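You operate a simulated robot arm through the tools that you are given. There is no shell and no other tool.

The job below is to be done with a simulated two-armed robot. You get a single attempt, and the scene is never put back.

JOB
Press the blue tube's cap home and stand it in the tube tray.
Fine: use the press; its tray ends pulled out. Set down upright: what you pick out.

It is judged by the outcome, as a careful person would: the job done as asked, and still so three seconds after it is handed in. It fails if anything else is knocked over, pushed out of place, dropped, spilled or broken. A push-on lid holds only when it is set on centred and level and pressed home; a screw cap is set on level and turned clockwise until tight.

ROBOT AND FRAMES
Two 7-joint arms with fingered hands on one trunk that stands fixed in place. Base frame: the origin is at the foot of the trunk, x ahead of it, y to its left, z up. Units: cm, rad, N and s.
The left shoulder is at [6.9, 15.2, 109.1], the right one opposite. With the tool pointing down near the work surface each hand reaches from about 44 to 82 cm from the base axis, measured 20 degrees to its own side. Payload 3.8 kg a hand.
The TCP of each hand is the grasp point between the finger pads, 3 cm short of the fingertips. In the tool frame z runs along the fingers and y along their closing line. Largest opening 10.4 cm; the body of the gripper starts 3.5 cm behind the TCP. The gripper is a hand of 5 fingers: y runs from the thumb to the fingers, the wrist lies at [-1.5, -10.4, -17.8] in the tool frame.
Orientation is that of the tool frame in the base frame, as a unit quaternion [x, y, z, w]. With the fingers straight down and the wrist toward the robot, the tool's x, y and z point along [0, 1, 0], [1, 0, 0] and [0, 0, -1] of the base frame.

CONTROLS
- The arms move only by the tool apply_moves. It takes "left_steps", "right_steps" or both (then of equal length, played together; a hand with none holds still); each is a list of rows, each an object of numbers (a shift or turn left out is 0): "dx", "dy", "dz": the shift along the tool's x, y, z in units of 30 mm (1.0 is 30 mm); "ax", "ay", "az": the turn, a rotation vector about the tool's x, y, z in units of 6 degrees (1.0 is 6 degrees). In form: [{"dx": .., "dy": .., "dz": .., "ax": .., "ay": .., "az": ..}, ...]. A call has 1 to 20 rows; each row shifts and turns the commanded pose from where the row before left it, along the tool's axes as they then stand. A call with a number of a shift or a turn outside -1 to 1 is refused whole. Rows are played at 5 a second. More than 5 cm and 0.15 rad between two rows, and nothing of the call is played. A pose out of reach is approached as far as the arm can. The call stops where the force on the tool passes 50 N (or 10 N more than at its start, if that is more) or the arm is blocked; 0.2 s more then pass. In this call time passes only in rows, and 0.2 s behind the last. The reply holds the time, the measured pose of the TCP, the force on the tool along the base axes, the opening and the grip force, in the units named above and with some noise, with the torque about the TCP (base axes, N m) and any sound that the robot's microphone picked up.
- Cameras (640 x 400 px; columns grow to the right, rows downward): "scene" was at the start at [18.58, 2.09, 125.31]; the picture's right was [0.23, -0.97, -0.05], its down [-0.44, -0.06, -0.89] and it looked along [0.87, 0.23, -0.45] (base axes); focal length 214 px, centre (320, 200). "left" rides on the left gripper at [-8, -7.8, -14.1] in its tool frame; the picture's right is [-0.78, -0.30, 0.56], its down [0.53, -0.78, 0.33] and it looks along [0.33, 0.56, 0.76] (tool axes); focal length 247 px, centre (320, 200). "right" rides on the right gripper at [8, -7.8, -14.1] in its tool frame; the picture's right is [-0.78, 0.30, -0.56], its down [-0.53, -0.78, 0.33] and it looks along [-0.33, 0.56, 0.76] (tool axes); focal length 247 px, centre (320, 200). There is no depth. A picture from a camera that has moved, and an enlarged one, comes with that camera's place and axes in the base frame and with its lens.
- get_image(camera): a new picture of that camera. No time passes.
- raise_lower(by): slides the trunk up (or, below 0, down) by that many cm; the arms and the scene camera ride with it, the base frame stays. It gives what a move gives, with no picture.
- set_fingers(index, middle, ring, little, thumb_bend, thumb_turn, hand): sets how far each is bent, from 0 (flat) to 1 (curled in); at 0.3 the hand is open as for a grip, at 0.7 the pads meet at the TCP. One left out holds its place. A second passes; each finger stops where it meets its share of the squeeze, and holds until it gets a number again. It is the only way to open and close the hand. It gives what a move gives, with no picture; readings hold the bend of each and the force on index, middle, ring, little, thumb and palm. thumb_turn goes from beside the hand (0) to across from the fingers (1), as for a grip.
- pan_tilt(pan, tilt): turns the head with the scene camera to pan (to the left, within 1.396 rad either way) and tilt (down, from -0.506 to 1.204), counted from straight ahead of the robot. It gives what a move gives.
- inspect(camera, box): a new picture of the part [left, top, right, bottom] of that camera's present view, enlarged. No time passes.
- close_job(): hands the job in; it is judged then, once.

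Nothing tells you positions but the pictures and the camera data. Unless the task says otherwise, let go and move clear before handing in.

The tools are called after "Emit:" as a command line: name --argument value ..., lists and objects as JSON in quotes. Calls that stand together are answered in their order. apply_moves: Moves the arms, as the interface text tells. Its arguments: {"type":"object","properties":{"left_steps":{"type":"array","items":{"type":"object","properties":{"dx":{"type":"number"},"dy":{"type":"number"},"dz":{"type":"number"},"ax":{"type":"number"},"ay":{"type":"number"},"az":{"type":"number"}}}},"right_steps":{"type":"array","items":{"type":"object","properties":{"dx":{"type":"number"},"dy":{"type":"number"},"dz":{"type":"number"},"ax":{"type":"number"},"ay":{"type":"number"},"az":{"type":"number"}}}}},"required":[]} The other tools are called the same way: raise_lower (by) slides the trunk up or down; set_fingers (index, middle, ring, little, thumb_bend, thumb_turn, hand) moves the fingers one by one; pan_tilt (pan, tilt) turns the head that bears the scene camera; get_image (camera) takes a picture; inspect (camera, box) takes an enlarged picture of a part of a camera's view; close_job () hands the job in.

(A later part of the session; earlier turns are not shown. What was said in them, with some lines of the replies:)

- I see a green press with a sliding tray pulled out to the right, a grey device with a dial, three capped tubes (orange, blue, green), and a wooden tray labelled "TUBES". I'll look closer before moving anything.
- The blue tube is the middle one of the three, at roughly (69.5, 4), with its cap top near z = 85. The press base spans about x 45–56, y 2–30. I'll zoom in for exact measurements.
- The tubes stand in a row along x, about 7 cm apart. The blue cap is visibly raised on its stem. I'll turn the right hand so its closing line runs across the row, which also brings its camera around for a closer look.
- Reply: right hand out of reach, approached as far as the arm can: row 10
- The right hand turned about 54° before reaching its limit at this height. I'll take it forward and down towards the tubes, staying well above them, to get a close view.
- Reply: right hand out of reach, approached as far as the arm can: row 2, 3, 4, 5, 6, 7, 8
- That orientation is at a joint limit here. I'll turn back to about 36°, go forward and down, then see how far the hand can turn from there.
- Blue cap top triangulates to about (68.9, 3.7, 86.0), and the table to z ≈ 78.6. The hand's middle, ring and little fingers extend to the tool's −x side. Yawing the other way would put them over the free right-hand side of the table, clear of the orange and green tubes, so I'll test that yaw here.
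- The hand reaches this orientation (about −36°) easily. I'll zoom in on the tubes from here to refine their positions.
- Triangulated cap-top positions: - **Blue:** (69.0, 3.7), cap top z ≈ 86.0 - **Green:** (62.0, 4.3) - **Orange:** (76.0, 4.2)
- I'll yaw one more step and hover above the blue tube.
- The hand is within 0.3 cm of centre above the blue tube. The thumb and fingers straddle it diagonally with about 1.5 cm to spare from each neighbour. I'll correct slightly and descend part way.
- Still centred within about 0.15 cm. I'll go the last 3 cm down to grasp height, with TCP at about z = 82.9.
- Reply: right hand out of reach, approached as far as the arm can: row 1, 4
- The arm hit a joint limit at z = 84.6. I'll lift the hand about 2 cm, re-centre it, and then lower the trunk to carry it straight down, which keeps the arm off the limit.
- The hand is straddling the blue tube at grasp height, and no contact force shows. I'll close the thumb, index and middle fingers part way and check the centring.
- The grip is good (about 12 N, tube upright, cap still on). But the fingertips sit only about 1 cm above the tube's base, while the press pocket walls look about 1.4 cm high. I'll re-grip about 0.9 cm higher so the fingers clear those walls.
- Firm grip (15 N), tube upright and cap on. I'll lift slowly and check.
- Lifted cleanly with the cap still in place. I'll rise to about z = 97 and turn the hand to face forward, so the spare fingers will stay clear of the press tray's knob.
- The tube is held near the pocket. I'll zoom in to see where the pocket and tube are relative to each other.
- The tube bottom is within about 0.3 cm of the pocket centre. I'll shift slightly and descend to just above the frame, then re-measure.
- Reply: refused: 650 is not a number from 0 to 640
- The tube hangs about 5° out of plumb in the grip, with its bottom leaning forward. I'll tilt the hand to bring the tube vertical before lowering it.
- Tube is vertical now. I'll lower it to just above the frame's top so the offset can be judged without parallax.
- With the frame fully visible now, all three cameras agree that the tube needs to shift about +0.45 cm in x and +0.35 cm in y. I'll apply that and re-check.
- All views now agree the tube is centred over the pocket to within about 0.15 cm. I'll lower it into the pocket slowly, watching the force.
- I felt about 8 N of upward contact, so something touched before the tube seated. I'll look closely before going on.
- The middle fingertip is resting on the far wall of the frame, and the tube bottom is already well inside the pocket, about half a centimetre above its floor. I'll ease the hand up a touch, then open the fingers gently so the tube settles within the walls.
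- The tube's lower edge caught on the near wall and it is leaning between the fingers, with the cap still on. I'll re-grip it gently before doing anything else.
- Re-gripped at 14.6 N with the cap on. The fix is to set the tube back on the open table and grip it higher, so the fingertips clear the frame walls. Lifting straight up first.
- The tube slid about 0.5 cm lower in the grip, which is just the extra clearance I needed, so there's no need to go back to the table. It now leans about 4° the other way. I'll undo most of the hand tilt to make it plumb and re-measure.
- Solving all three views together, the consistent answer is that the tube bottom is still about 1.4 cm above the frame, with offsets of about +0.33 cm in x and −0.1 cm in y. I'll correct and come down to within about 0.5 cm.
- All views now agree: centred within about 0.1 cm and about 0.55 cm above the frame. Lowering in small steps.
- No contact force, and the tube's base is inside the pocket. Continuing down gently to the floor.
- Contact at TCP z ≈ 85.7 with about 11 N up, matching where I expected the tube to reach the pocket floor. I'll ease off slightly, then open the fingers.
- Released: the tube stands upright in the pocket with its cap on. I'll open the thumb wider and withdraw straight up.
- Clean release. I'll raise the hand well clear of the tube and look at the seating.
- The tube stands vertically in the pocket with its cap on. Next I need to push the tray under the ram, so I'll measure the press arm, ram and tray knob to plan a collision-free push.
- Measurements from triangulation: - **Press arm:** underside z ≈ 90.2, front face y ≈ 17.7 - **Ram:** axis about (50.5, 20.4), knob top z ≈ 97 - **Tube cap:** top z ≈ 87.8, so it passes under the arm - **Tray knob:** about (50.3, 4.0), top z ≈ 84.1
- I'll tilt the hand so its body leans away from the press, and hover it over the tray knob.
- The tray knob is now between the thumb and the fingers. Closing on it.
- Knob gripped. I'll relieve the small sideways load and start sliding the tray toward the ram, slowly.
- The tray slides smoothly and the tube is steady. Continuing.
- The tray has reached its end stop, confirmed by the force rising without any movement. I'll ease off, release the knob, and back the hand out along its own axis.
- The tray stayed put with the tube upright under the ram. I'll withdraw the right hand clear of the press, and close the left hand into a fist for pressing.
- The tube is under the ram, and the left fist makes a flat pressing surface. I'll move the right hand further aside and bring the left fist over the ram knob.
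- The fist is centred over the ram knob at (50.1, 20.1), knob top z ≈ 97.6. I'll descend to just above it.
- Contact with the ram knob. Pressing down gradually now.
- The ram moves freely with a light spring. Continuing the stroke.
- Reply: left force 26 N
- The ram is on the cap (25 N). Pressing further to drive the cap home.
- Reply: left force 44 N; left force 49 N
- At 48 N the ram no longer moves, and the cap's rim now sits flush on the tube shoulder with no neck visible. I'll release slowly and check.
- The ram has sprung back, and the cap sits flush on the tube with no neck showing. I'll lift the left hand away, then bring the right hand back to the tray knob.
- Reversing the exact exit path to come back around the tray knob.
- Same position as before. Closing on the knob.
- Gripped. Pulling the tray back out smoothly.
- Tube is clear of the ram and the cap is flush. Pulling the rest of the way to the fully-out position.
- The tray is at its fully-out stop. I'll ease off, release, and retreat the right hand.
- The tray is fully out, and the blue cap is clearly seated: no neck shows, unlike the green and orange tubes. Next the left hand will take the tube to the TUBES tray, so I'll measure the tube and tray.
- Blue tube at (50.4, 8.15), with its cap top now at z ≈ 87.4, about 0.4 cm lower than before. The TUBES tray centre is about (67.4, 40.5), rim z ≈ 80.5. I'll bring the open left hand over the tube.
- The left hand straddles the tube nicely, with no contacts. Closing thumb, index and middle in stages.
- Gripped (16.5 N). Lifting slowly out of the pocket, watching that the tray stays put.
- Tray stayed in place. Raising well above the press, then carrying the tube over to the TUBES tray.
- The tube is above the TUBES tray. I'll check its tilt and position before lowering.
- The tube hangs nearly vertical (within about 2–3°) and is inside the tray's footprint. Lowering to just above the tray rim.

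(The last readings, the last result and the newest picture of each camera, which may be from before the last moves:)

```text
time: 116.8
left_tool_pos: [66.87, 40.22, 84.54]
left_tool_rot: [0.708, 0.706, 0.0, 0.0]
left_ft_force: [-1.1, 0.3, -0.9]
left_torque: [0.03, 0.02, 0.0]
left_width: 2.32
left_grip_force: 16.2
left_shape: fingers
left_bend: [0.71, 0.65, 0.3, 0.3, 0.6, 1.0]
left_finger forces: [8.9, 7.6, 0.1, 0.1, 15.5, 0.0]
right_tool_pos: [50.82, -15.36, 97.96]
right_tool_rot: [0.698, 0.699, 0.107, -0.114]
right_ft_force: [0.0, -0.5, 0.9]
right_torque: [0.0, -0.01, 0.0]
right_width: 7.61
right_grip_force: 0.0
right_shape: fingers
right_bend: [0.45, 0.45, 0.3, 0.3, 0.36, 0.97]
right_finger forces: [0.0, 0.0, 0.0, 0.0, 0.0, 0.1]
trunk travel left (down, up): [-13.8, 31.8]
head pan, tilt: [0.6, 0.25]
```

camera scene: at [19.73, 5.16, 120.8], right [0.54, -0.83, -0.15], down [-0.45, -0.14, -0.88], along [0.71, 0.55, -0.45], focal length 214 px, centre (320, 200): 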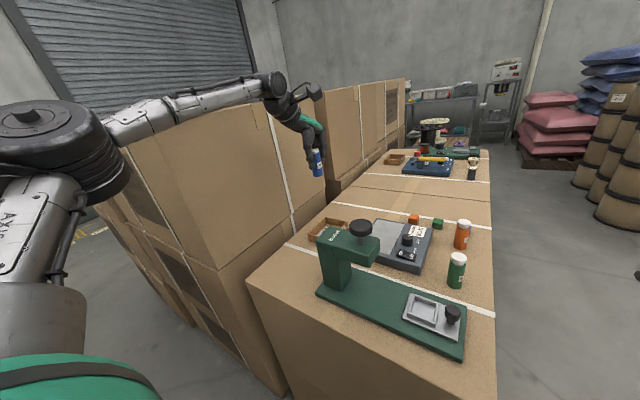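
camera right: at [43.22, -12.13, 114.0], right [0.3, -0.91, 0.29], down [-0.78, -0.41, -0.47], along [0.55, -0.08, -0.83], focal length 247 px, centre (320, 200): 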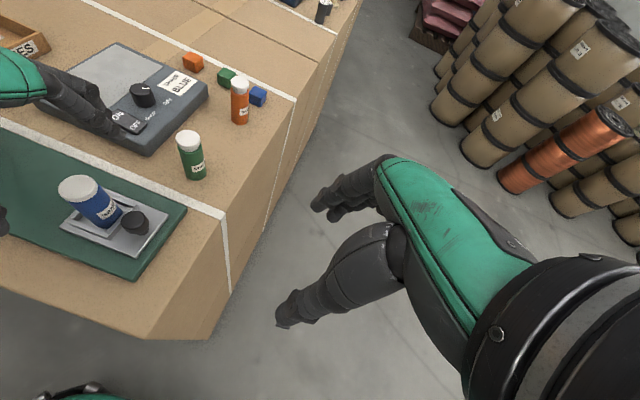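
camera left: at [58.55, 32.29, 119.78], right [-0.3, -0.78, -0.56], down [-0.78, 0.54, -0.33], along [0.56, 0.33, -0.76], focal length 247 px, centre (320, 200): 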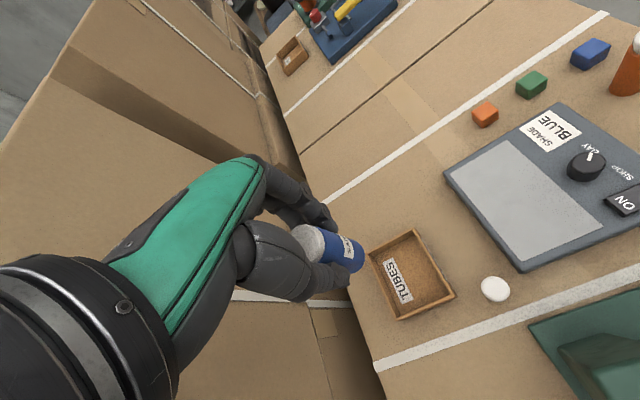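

Emit:
apply_moves --left_steps '[{"dz": 0.05}, {"dz": 0.05}]'

Emit:
inspect --camera "scene" --box '[290, 190, 350, 250]'

Emit:
inspect --camera "left" --box '[240, 160, 440, 330]'

```text
time: 117.4
left_tool_pos: [66.85, 40.12, 84.41]
left_tool_rot: [0.708, 0.706, 0.0, 0.0]
left_ft_force: [0.0, 0.1, 1.6]
left_torque: [0.04, 0.02, 0.0]
left_width: 2.31
left_grip_force: 16.4
left_shape: fingers
left_bend: [0.71, 0.65, 0.3, 0.3, 0.6, 1.0]
left_finger forces: [9.1, 8.1, 0.1, 0.0, 15.6, 0.1]
right_tool_pos: [50.74, -15.44, 98.11]
right_tool_rot: [0.699, 0.698, 0.107, -0.114]
right_ft_force: [-0.5, 0.5, 0.7]
right_torque: [0.0, -0.03, -0.02]
right_width: 7.63
right_grip_force: 0.1
right_shape: fingers
right_bend: [0.45, 0.45, 0.3, 0.3, 0.36, 0.97]
right_finger forces: [0.0, 0.0, 0.0, 0.1, 0.0, 0.1]
trunk travel left (down, up): [-13.8, 31.8]
head pan, tilt: [0.6, 0.25]
```

```text
6.67 times, centred on (320, 220) of scene
camera zoom: at [19.69, 5.15, 120.82], right [0.55, -0.83, -0.15], down [-0.45, -0.14, -0.88], along [0.71, 0.55, -0.45], focal length 1430 px, centre (320, 67)
```

zoom: 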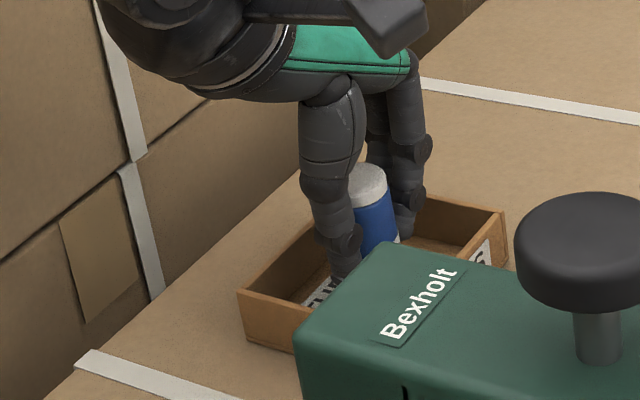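

```text
2.35 times, centred on (340, 245) of left
camera zoom: at [58.97, 32.3, 98.31], right [-0.3, -0.78, -0.56], down [-0.78, 0.54, -0.33], along [0.56, 0.33, -0.76], focal length 581 px, centre (273, 94)
```

zoom: 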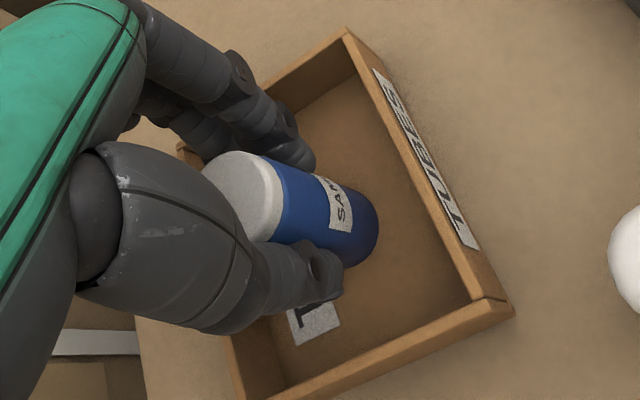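

Emit:
apply_moves --left_steps '[{"dz": 0.04}]'

```text
time: 117.8
left_tool_pos: [66.88, 40.2, 84.18]
left_tool_rot: [0.708, 0.706, 0.001, 0.002]
left_ft_force: [1.3, 0.3, 5.6]
left_torque: [0.03, 0.07, 0.0]
left_width: 2.27
left_grip_force: 17.3
left_shape: fingers
left_bend: [0.71, 0.65, 0.3, 0.3, 0.6, 1.0]
left_finger forces: [9.3, 8.6, 0.0, 0.1, 15.4, 0.0]
right_tool_pos: [50.74, -15.44, 97.95]
right_tool_rot: [0.699, 0.698, 0.108, -0.115]
right_ft_force: [-0.7, 0.5, -0.3]
right_torque: [0.01, 0.02, 0.02]
right_width: 7.6
right_grip_force: 0.2
right_shape: fingers
right_bend: [0.45, 0.45, 0.3, 0.3, 0.36, 0.97]
right_finger forces: [0.0, 0.0, 0.1, 0.0, 0.0, 0.1]
trunk travel left (down, up): [-13.8, 31.8]
head pan, tilt: [0.6, 0.25]
```

The tube is on the tray floor (about 5.6 N). Easing off a hair and opening the fingers gradually.

Emit:
apply_moves --left_steps '[{"dz": -0.02}]'

Emit:
set_fingers --hand "left" --index 0.65 --middle 0.6 --thumb_bend 0.55

Emit:
inspect --camera "left" --box '[240, 160, 440, 330]'

Emit:
inspect --camera "scene" --box '[290, 190, 350, 250]'

```text
time: 118.2
left_tool_pos: [66.76, 40.22, 84.25]
left_tool_rot: [0.708, 0.706, 0.001, 0.001]
left_ft_force: [1.2, 1.4, 6.7]
left_torque: [0.02, 0.03, 0.03]
left_width: 2.29
left_grip_force: 17.3
left_shape: fingers
left_bend: [0.71, 0.65, 0.3, 0.3, 0.6, 1.0]
left_finger forces: [9.5, 9.2, 0.1, 0.0, 15.4, 0.0]
right_tool_pos: [50.85, -15.4, 98.13]
right_tool_rot: [0.699, 0.698, 0.106, -0.114]
right_ft_force: [0.4, -0.3, 0.1]
right_torque: [0.01, 0.01, 0.0]
right_width: 7.63
right_grip_force: 0.1
right_shape: fingers
right_bend: [0.45, 0.45, 0.3, 0.3, 0.36, 0.97]
right_finger forces: [0.1, 0.0, 0.0, 0.0, 0.1, 0.0]
trunk travel left (down, up): [-13.8, 31.8]
head pan, tilt: [0.6, 0.25]
```

```text
time: 119.2
left_tool_pos: [66.77, 40.22, 84.1]
left_tool_rot: [0.708, 0.706, 0.0, 0.0]
left_ft_force: [-0.2, -0.1, -0.5]
left_torque: [-0.01, -0.02, 0.03]
left_width: 2.76
left_grip_force: 0.4
left_shape: fingers
left_bend: [0.65, 0.6, 0.3, 0.3, 0.55, 1.0]
left_finger forces: [0.3, 0.1, 0.0, 0.0, 0.4, 0.0]
right_tool_pos: [50.93, -15.38, 97.98]
right_tool_rot: [0.699, 0.698, 0.108, -0.114]
right_ft_force: [0.0, 0.3, 0.1]
right_torque: [-0.02, 0.01, -0.02]
right_width: 7.59
right_grip_force: 0.0
right_shape: fingers
right_bend: [0.45, 0.45, 0.3, 0.3, 0.36, 0.97]
right_finger forces: [0.1, 0.0, 0.0, 0.0, 0.0, 0.1]
trunk travel left (down, up): [-13.8, 31.8]
head pan, tilt: [0.6, 0.25]
```

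```text
2.35 times, centred on (340, 245) of left
camera zoom: at [58.98, 32.32, 98.18], right [-0.3, -0.78, -0.56], down [-0.78, 0.54, -0.33], along [0.56, 0.33, -0.76], focal length 581 px, centre (273, 94)
```

zoom: 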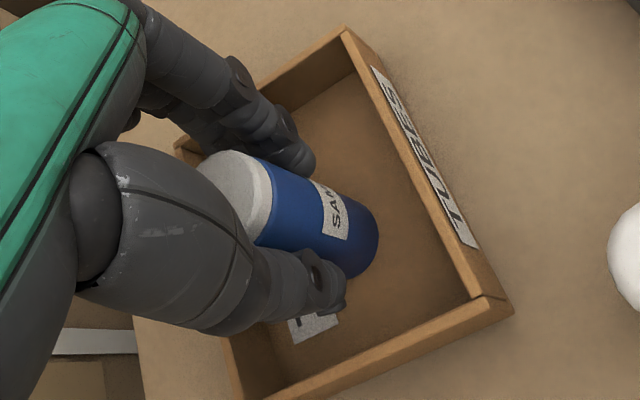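

```text
6.67 times, centred on (320, 220) of scene
camera zoom: at [19.72, 5.16, 120.8], right [0.55, -0.83, -0.15], down [-0.45, -0.14, -0.88], along [0.71, 0.55, -0.45], focal length 1430 px, centre (320, 67)
```

zoom: 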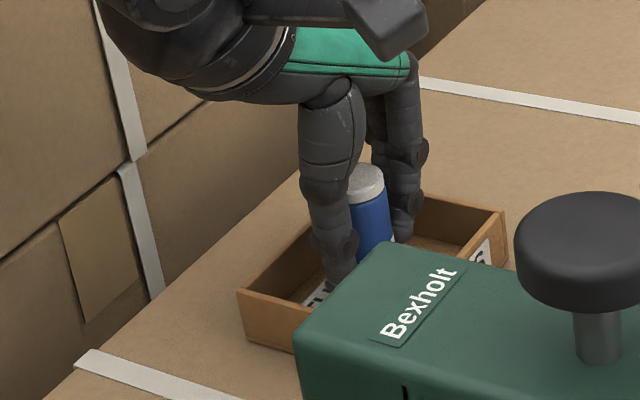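

Emit:
set_fingers --hand "left" --index 0.52 --middle 0.5 --thumb_bend 0.44

Emit:
inspect --camera "left" --box '[240, 160, 440, 330]'

Emit:
inspect --camera "scene" --box '[290, 190, 350, 250]'

```text
time: 120.2
left_tool_pos: [66.9, 40.09, 84.23]
left_tool_rot: [0.708, 0.706, 0.001, 0.0]
left_ft_force: [-0.2, -0.7, -0.5]
left_torque: [-0.02, 0.01, -0.01]
left_width: 5.67
left_grip_force: 0.1
left_shape: fingers
left_bend: [0.52, 0.5, 0.3, 0.3, 0.44, 0.99]
left_finger forces: [0.1, 0.0, 0.0, 0.0, 0.0, 0.0]
right_tool_pos: [50.83, -15.41, 97.98]
right_tool_rot: [0.699, 0.698, 0.107, -0.113]
right_ft_force: [-1.0, -0.4, -0.1]
right_torque: [0.0, 0.0, 0.03]
right_width: 7.63
right_grip_force: 0.1
right_shape: fingers
right_bend: [0.45, 0.45, 0.3, 0.3, 0.36, 0.97]
right_finger forces: [0.1, 0.1, 0.0, 0.1, 0.0, 0.1]
trunk travel left (down, up): [-13.8, 31.8]
head pan, tilt: [0.6, 0.25]
```

```text
2.35 times, centred on (340, 245) of left
camera zoom: at [58.98, 32.31, 98.19], right [-0.3, -0.78, -0.56], down [-0.78, 0.54, -0.33], along [0.56, 0.33, -0.76], focal length 581 px, centre (273, 94)
```

zoom: 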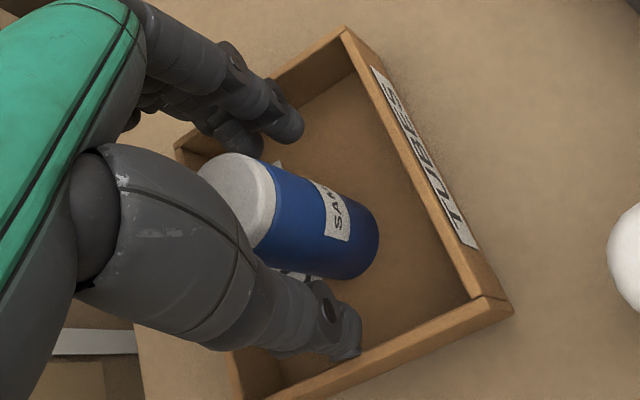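

```text
6.67 times, centred on (320, 220) of scene
camera zoom: at [19.72, 5.16, 120.8], right [0.55, -0.83, -0.15], down [-0.45, -0.14, -0.88], along [0.71, 0.55, -0.45], focal length 1430 px, centre (320, 67)
```

zoom: 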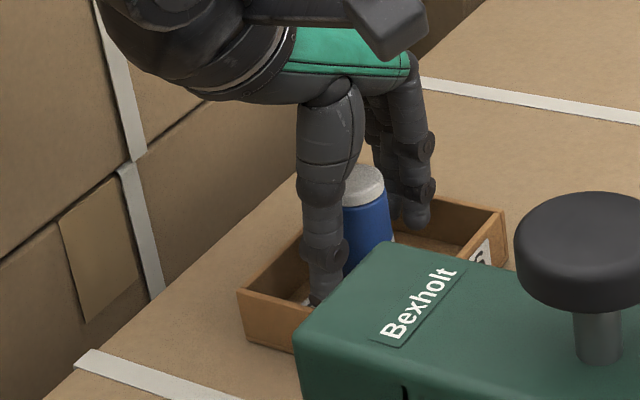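

The tube stands free. Lifting the left hand straight up, slowly at first.

Emit:
apply_moves --left_steps '[{"dz": -0.1}, {"dz": -0.15}, {"dz": -0.15}]'

Emit:
set_fingers --hand "left" --index 0.42 --middle 0.42 --thumb_bend 0.34

Emit:
inspect --camera "left" --box '[240, 160, 440, 330]'

```text
time: 121.0
left_tool_pos: [66.81, 40.2, 85.4]
left_tool_rot: [0.708, 0.706, 0.0, 0.0]
left_ft_force: [0.2, 0.1, -0.1]
left_torque: [0.02, 0.0, -0.01]
left_width: 5.67
left_grip_force: 0.2
left_shape: fingers
left_bend: [0.52, 0.5, 0.3, 0.3, 0.44, 0.99]
left_finger forces: [0.0, 0.0, 0.0, 0.0, 0.0, 0.0]
right_tool_pos: [50.85, -15.45, 98.0]
right_tool_rot: [0.699, 0.698, 0.107, -0.115]
right_ft_force: [0.2, -0.3, -0.4]
right_torque: [-0.02, -0.04, 0.02]
right_width: 7.63
right_grip_force: 0.1
right_shape: fingers
right_bend: [0.45, 0.45, 0.3, 0.3, 0.36, 0.97]
right_finger forces: [0.1, 0.0, 0.0, 0.0, 0.0, 0.0]
trunk travel left (down, up): [-13.8, 31.8]
head pan, tilt: [0.6, 0.25]
```

```text
time: 122.0
left_tool_pos: [66.85, 40.25, 85.35]
left_tool_rot: [0.708, 0.706, 0.0, 0.0]
left_ft_force: [-0.8, -1.3, 0.2]
left_torque: [-0.04, -0.02, 0.01]
left_width: 8.24
left_grip_force: 0.1
left_shape: fingers
left_bend: [0.42, 0.42, 0.3, 0.3, 0.34, 0.98]
left_finger forces: [0.0, 0.1, 0.1, 0.1, 0.1, 0.0]
right_tool_pos: [50.85, -15.39, 98.07]
right_tool_rot: [0.699, 0.698, 0.107, -0.114]
right_ft_force: [0.3, -0.4, -1.0]
right_torque: [-0.01, 0.05, -0.01]
right_width: 7.65
right_grip_force: 0.0
right_shape: fingers
right_bend: [0.45, 0.45, 0.3, 0.3, 0.36, 0.97]
right_finger forces: [0.1, 0.1, 0.0, 0.0, 0.0, 0.0]
trunk travel left (down, up): [-13.8, 31.8]
head pan, tilt: [0.6, 0.25]
```

```text
2.35 times, centred on (340, 245) of left
camera zoom: at [59.01, 32.32, 99.38], right [-0.3, -0.78, -0.56], down [-0.78, 0.54, -0.33], along [0.56, 0.33, -0.76], focal length 581 px, centre (273, 94)
```

zoom: 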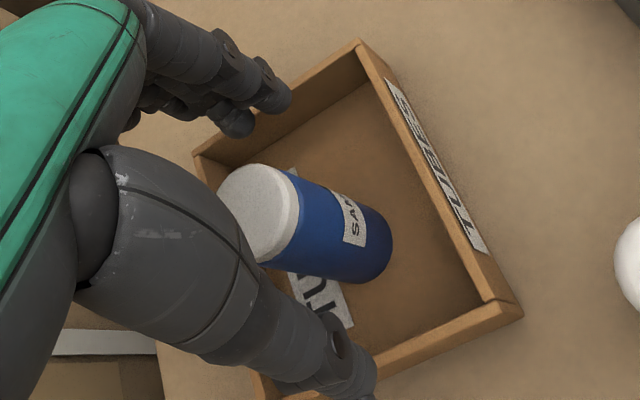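

Emit:
apply_moves --left_steps '[{"dz": -0.3}, {"dz": -0.4}, {"dz": -0.5}, {"dz": -0.6}, {"dz": -0.7}, {"dz": -0.7}, {"dz": -0.7}, {"dz": -0.7}, {"dz": -0.7}]'

Emit:
inspect --camera "left" --box '[300, 180, 480, 330]'

Emit:
inspect --camera "scene" --box '[280, 180, 480, 360]'

Emit:
inspect --camera "scene" --box '[300, 190, 360, 250]'

```text
time: 124.0
left_tool_pos: [66.74, 40.29, 101.09]
left_tool_rot: [0.708, 0.707, 0.001, 0.0]
left_ft_force: [0.4, 0.0, 1.1]
left_torque: [0.01, 0.03, 0.01]
left_width: 8.25
left_grip_force: 0.0
left_shape: fingers
left_bend: [0.42, 0.42, 0.3, 0.3, 0.34, 0.98]
left_finger forces: [0.0, 0.0, 0.0, 0.0, 0.0, 0.0]
right_tool_pos: [50.89, -15.46, 98.12]
right_tool_rot: [0.699, 0.698, 0.107, -0.115]
right_ft_force: [-0.2, 0.3, -0.1]
right_torque: [-0.01, -0.05, 0.01]
right_width: 7.61
right_grip_force: 0.1
right_shape: fingers
right_bend: [0.45, 0.45, 0.3, 0.3, 0.36, 0.97]
right_finger forces: [0.0, 0.0, 0.0, 0.1, 0.0, 0.1]
trunk travel left (down, up): [-13.8, 31.8]
head pan, tilt: [0.6, 0.25]
```

```text
2.67 times, centred on (390, 255) of left
camera zoom: at [58.94, 32.32, 115.29], right [-0.3, -0.78, -0.56], down [-0.78, 0.54, -0.33], along [0.56, 0.33, -0.76], focal length 659 px, centre (133, 53)
```

zoom: 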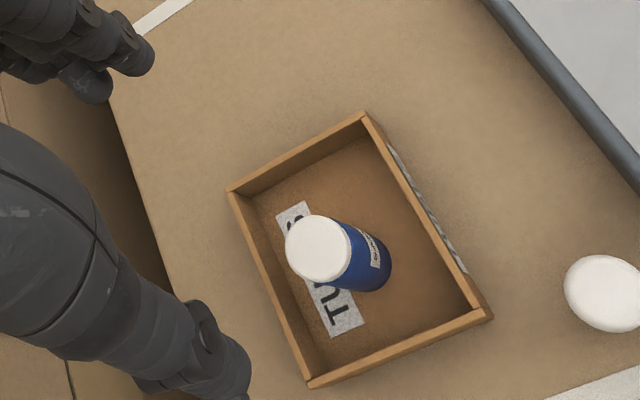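

```text
2.22 times, centred on (380, 270) of scene
camera zoom: at [19.69, 5.13, 120.81], right [0.55, -0.83, -0.15], down [-0.45, -0.14, -0.88], along [0.71, 0.55, -0.45], focal length 477 px, centre (187, 44)
```

zoom: 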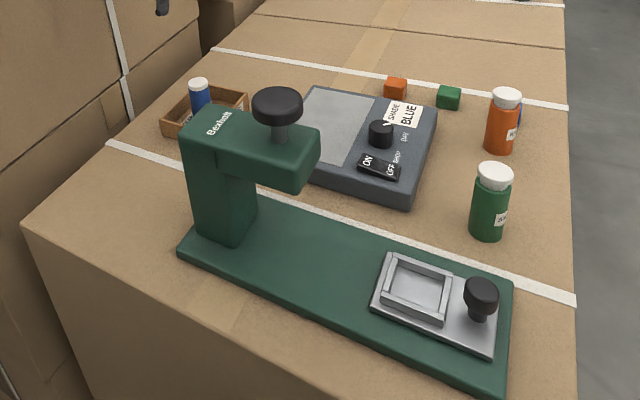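

```text
6.67 times, centred on (330, 220) of scene
camera zoom: at [19.69, 5.13, 120.81], right [0.55, -0.83, -0.15], down [-0.45, -0.14, -0.88], along [0.71, 0.55, -0.45], focal length 1430 px, centre (253, 67)
```

zoom: 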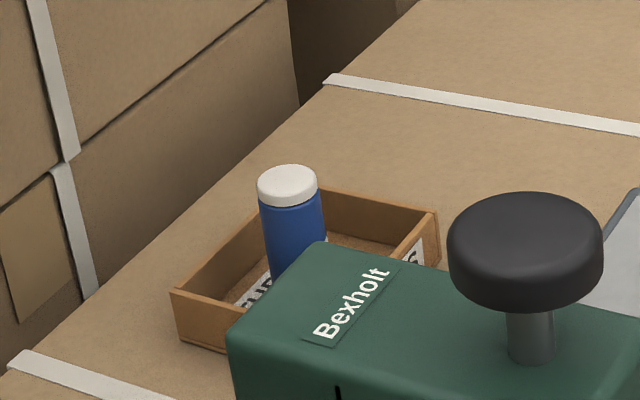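

The tube stands upright in the TUBES tray, and the press tray is pulled out. A last close look at the cap and the surroundings.

Emit:
inspect --camera "left" --box '[370, 225, 420, 270]'

Emit:
inspect --camera "scene" --box '[318, 205, 342, 235]'

Emit:
get_image --camera "right"

Emit:
inspect --camera "scene" --box '[430, 250, 520, 340]'

```text
8.89 times, centred on (395, 248) of left
camera zoom: at [58.94, 32.32, 115.29], right [-0.3, -0.78, -0.56], down [-0.78, 0.54, -0.33], along [0.56, 0.33, -0.76], focal length 2195 px, centre (-347, -222)
```

zoom: 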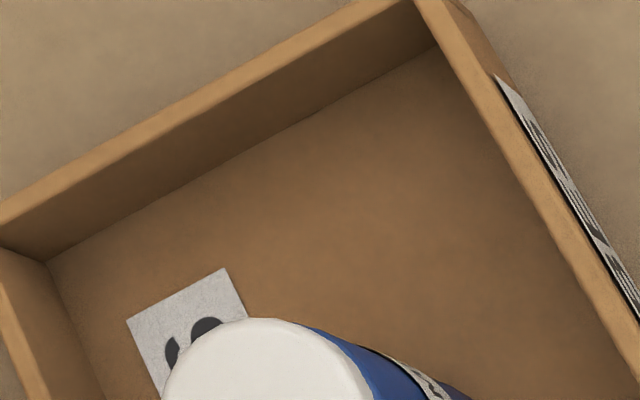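

```text
13.33 times, centred on (330, 220) of scene
camera zoom: at [19.69, 5.13, 120.81], right [0.55, -0.83, -0.15], down [-0.45, -0.14, -0.88], along [0.71, 0.55, -0.45], focal length 2860 px, centre (187, -67)
```

zoom: 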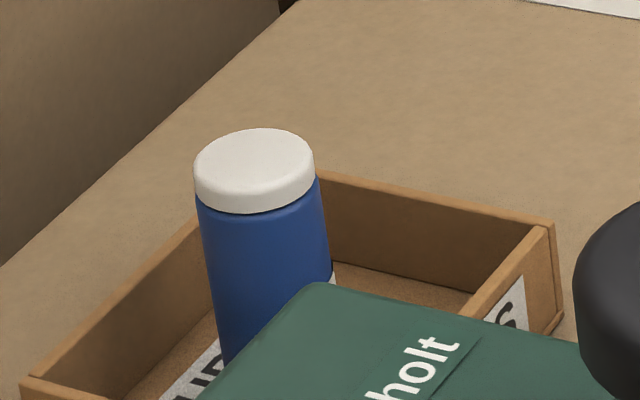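

```text
taken
camera right: at [43.16, -12.16, 114.03], right [0.3, -0.91, 0.29], down [-0.78, -0.41, -0.47], along [0.55, -0.08, -0.83], focal length 247 px, centre (320, 200)
```

right: 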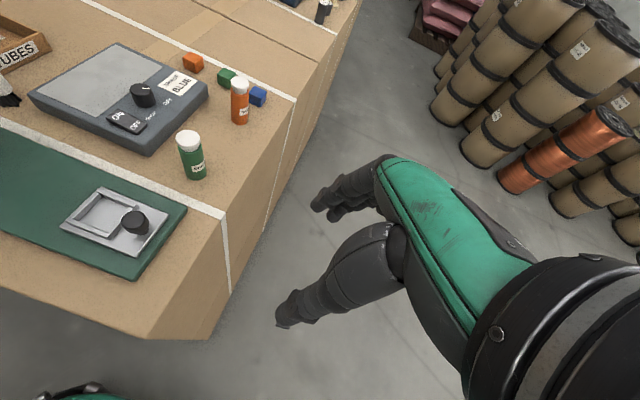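

```text
4.44 times, centred on (475, 295) of scene
camera zoom: at [19.69, 5.13, 120.81], right [0.55, -0.83, -0.15], down [-0.45, -0.14, -0.88], along [0.71, 0.55, -0.45], focal length 953 px, centre (-369, -222)
```

zoom: 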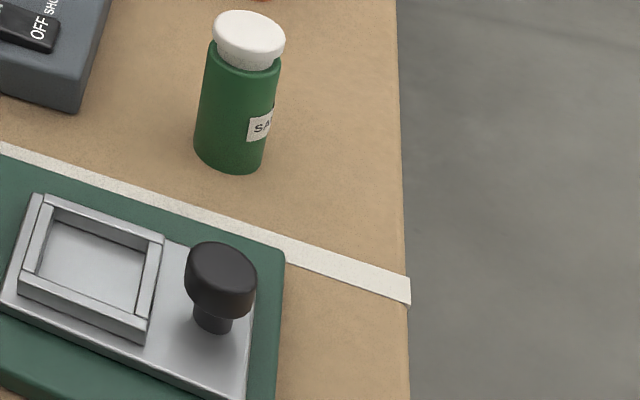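

Final state as I see it:
- **Blue tube:** upright in the TUBES tray, with its cap flush on the shoulder. The green tube still shows its neck by comparison.
- **Press:** the tray is pulled fully out and the ram is up.
- **Everything else:** looks to be where it was, and both hands are clear.

Handing in.

Emit:
close_job

```text
The job is handed in.
```

I pressed the blue tube's cap home in the press and stood the tube upright in the TUBES tray, and the job is handed in. I haven't seen a verdict.

- **Cap:** it sits flush on the tube, about 0.4 cm lower than before, with no neck showing. I pressed to about 48 N, where the ram stopped moving. There was no click to confirm it.
- **Press:** its tray is pulled out to the stop, and the ram is back up.
- **Other items:** everything else looked to be where it started. Both hands were clear when I handed in.
- **First attempt at the press:** the tube's lower edge caught on the pocket wall and it leaned between the fingers. I re-gripped it with the cap still on, and it seated properly the second time.
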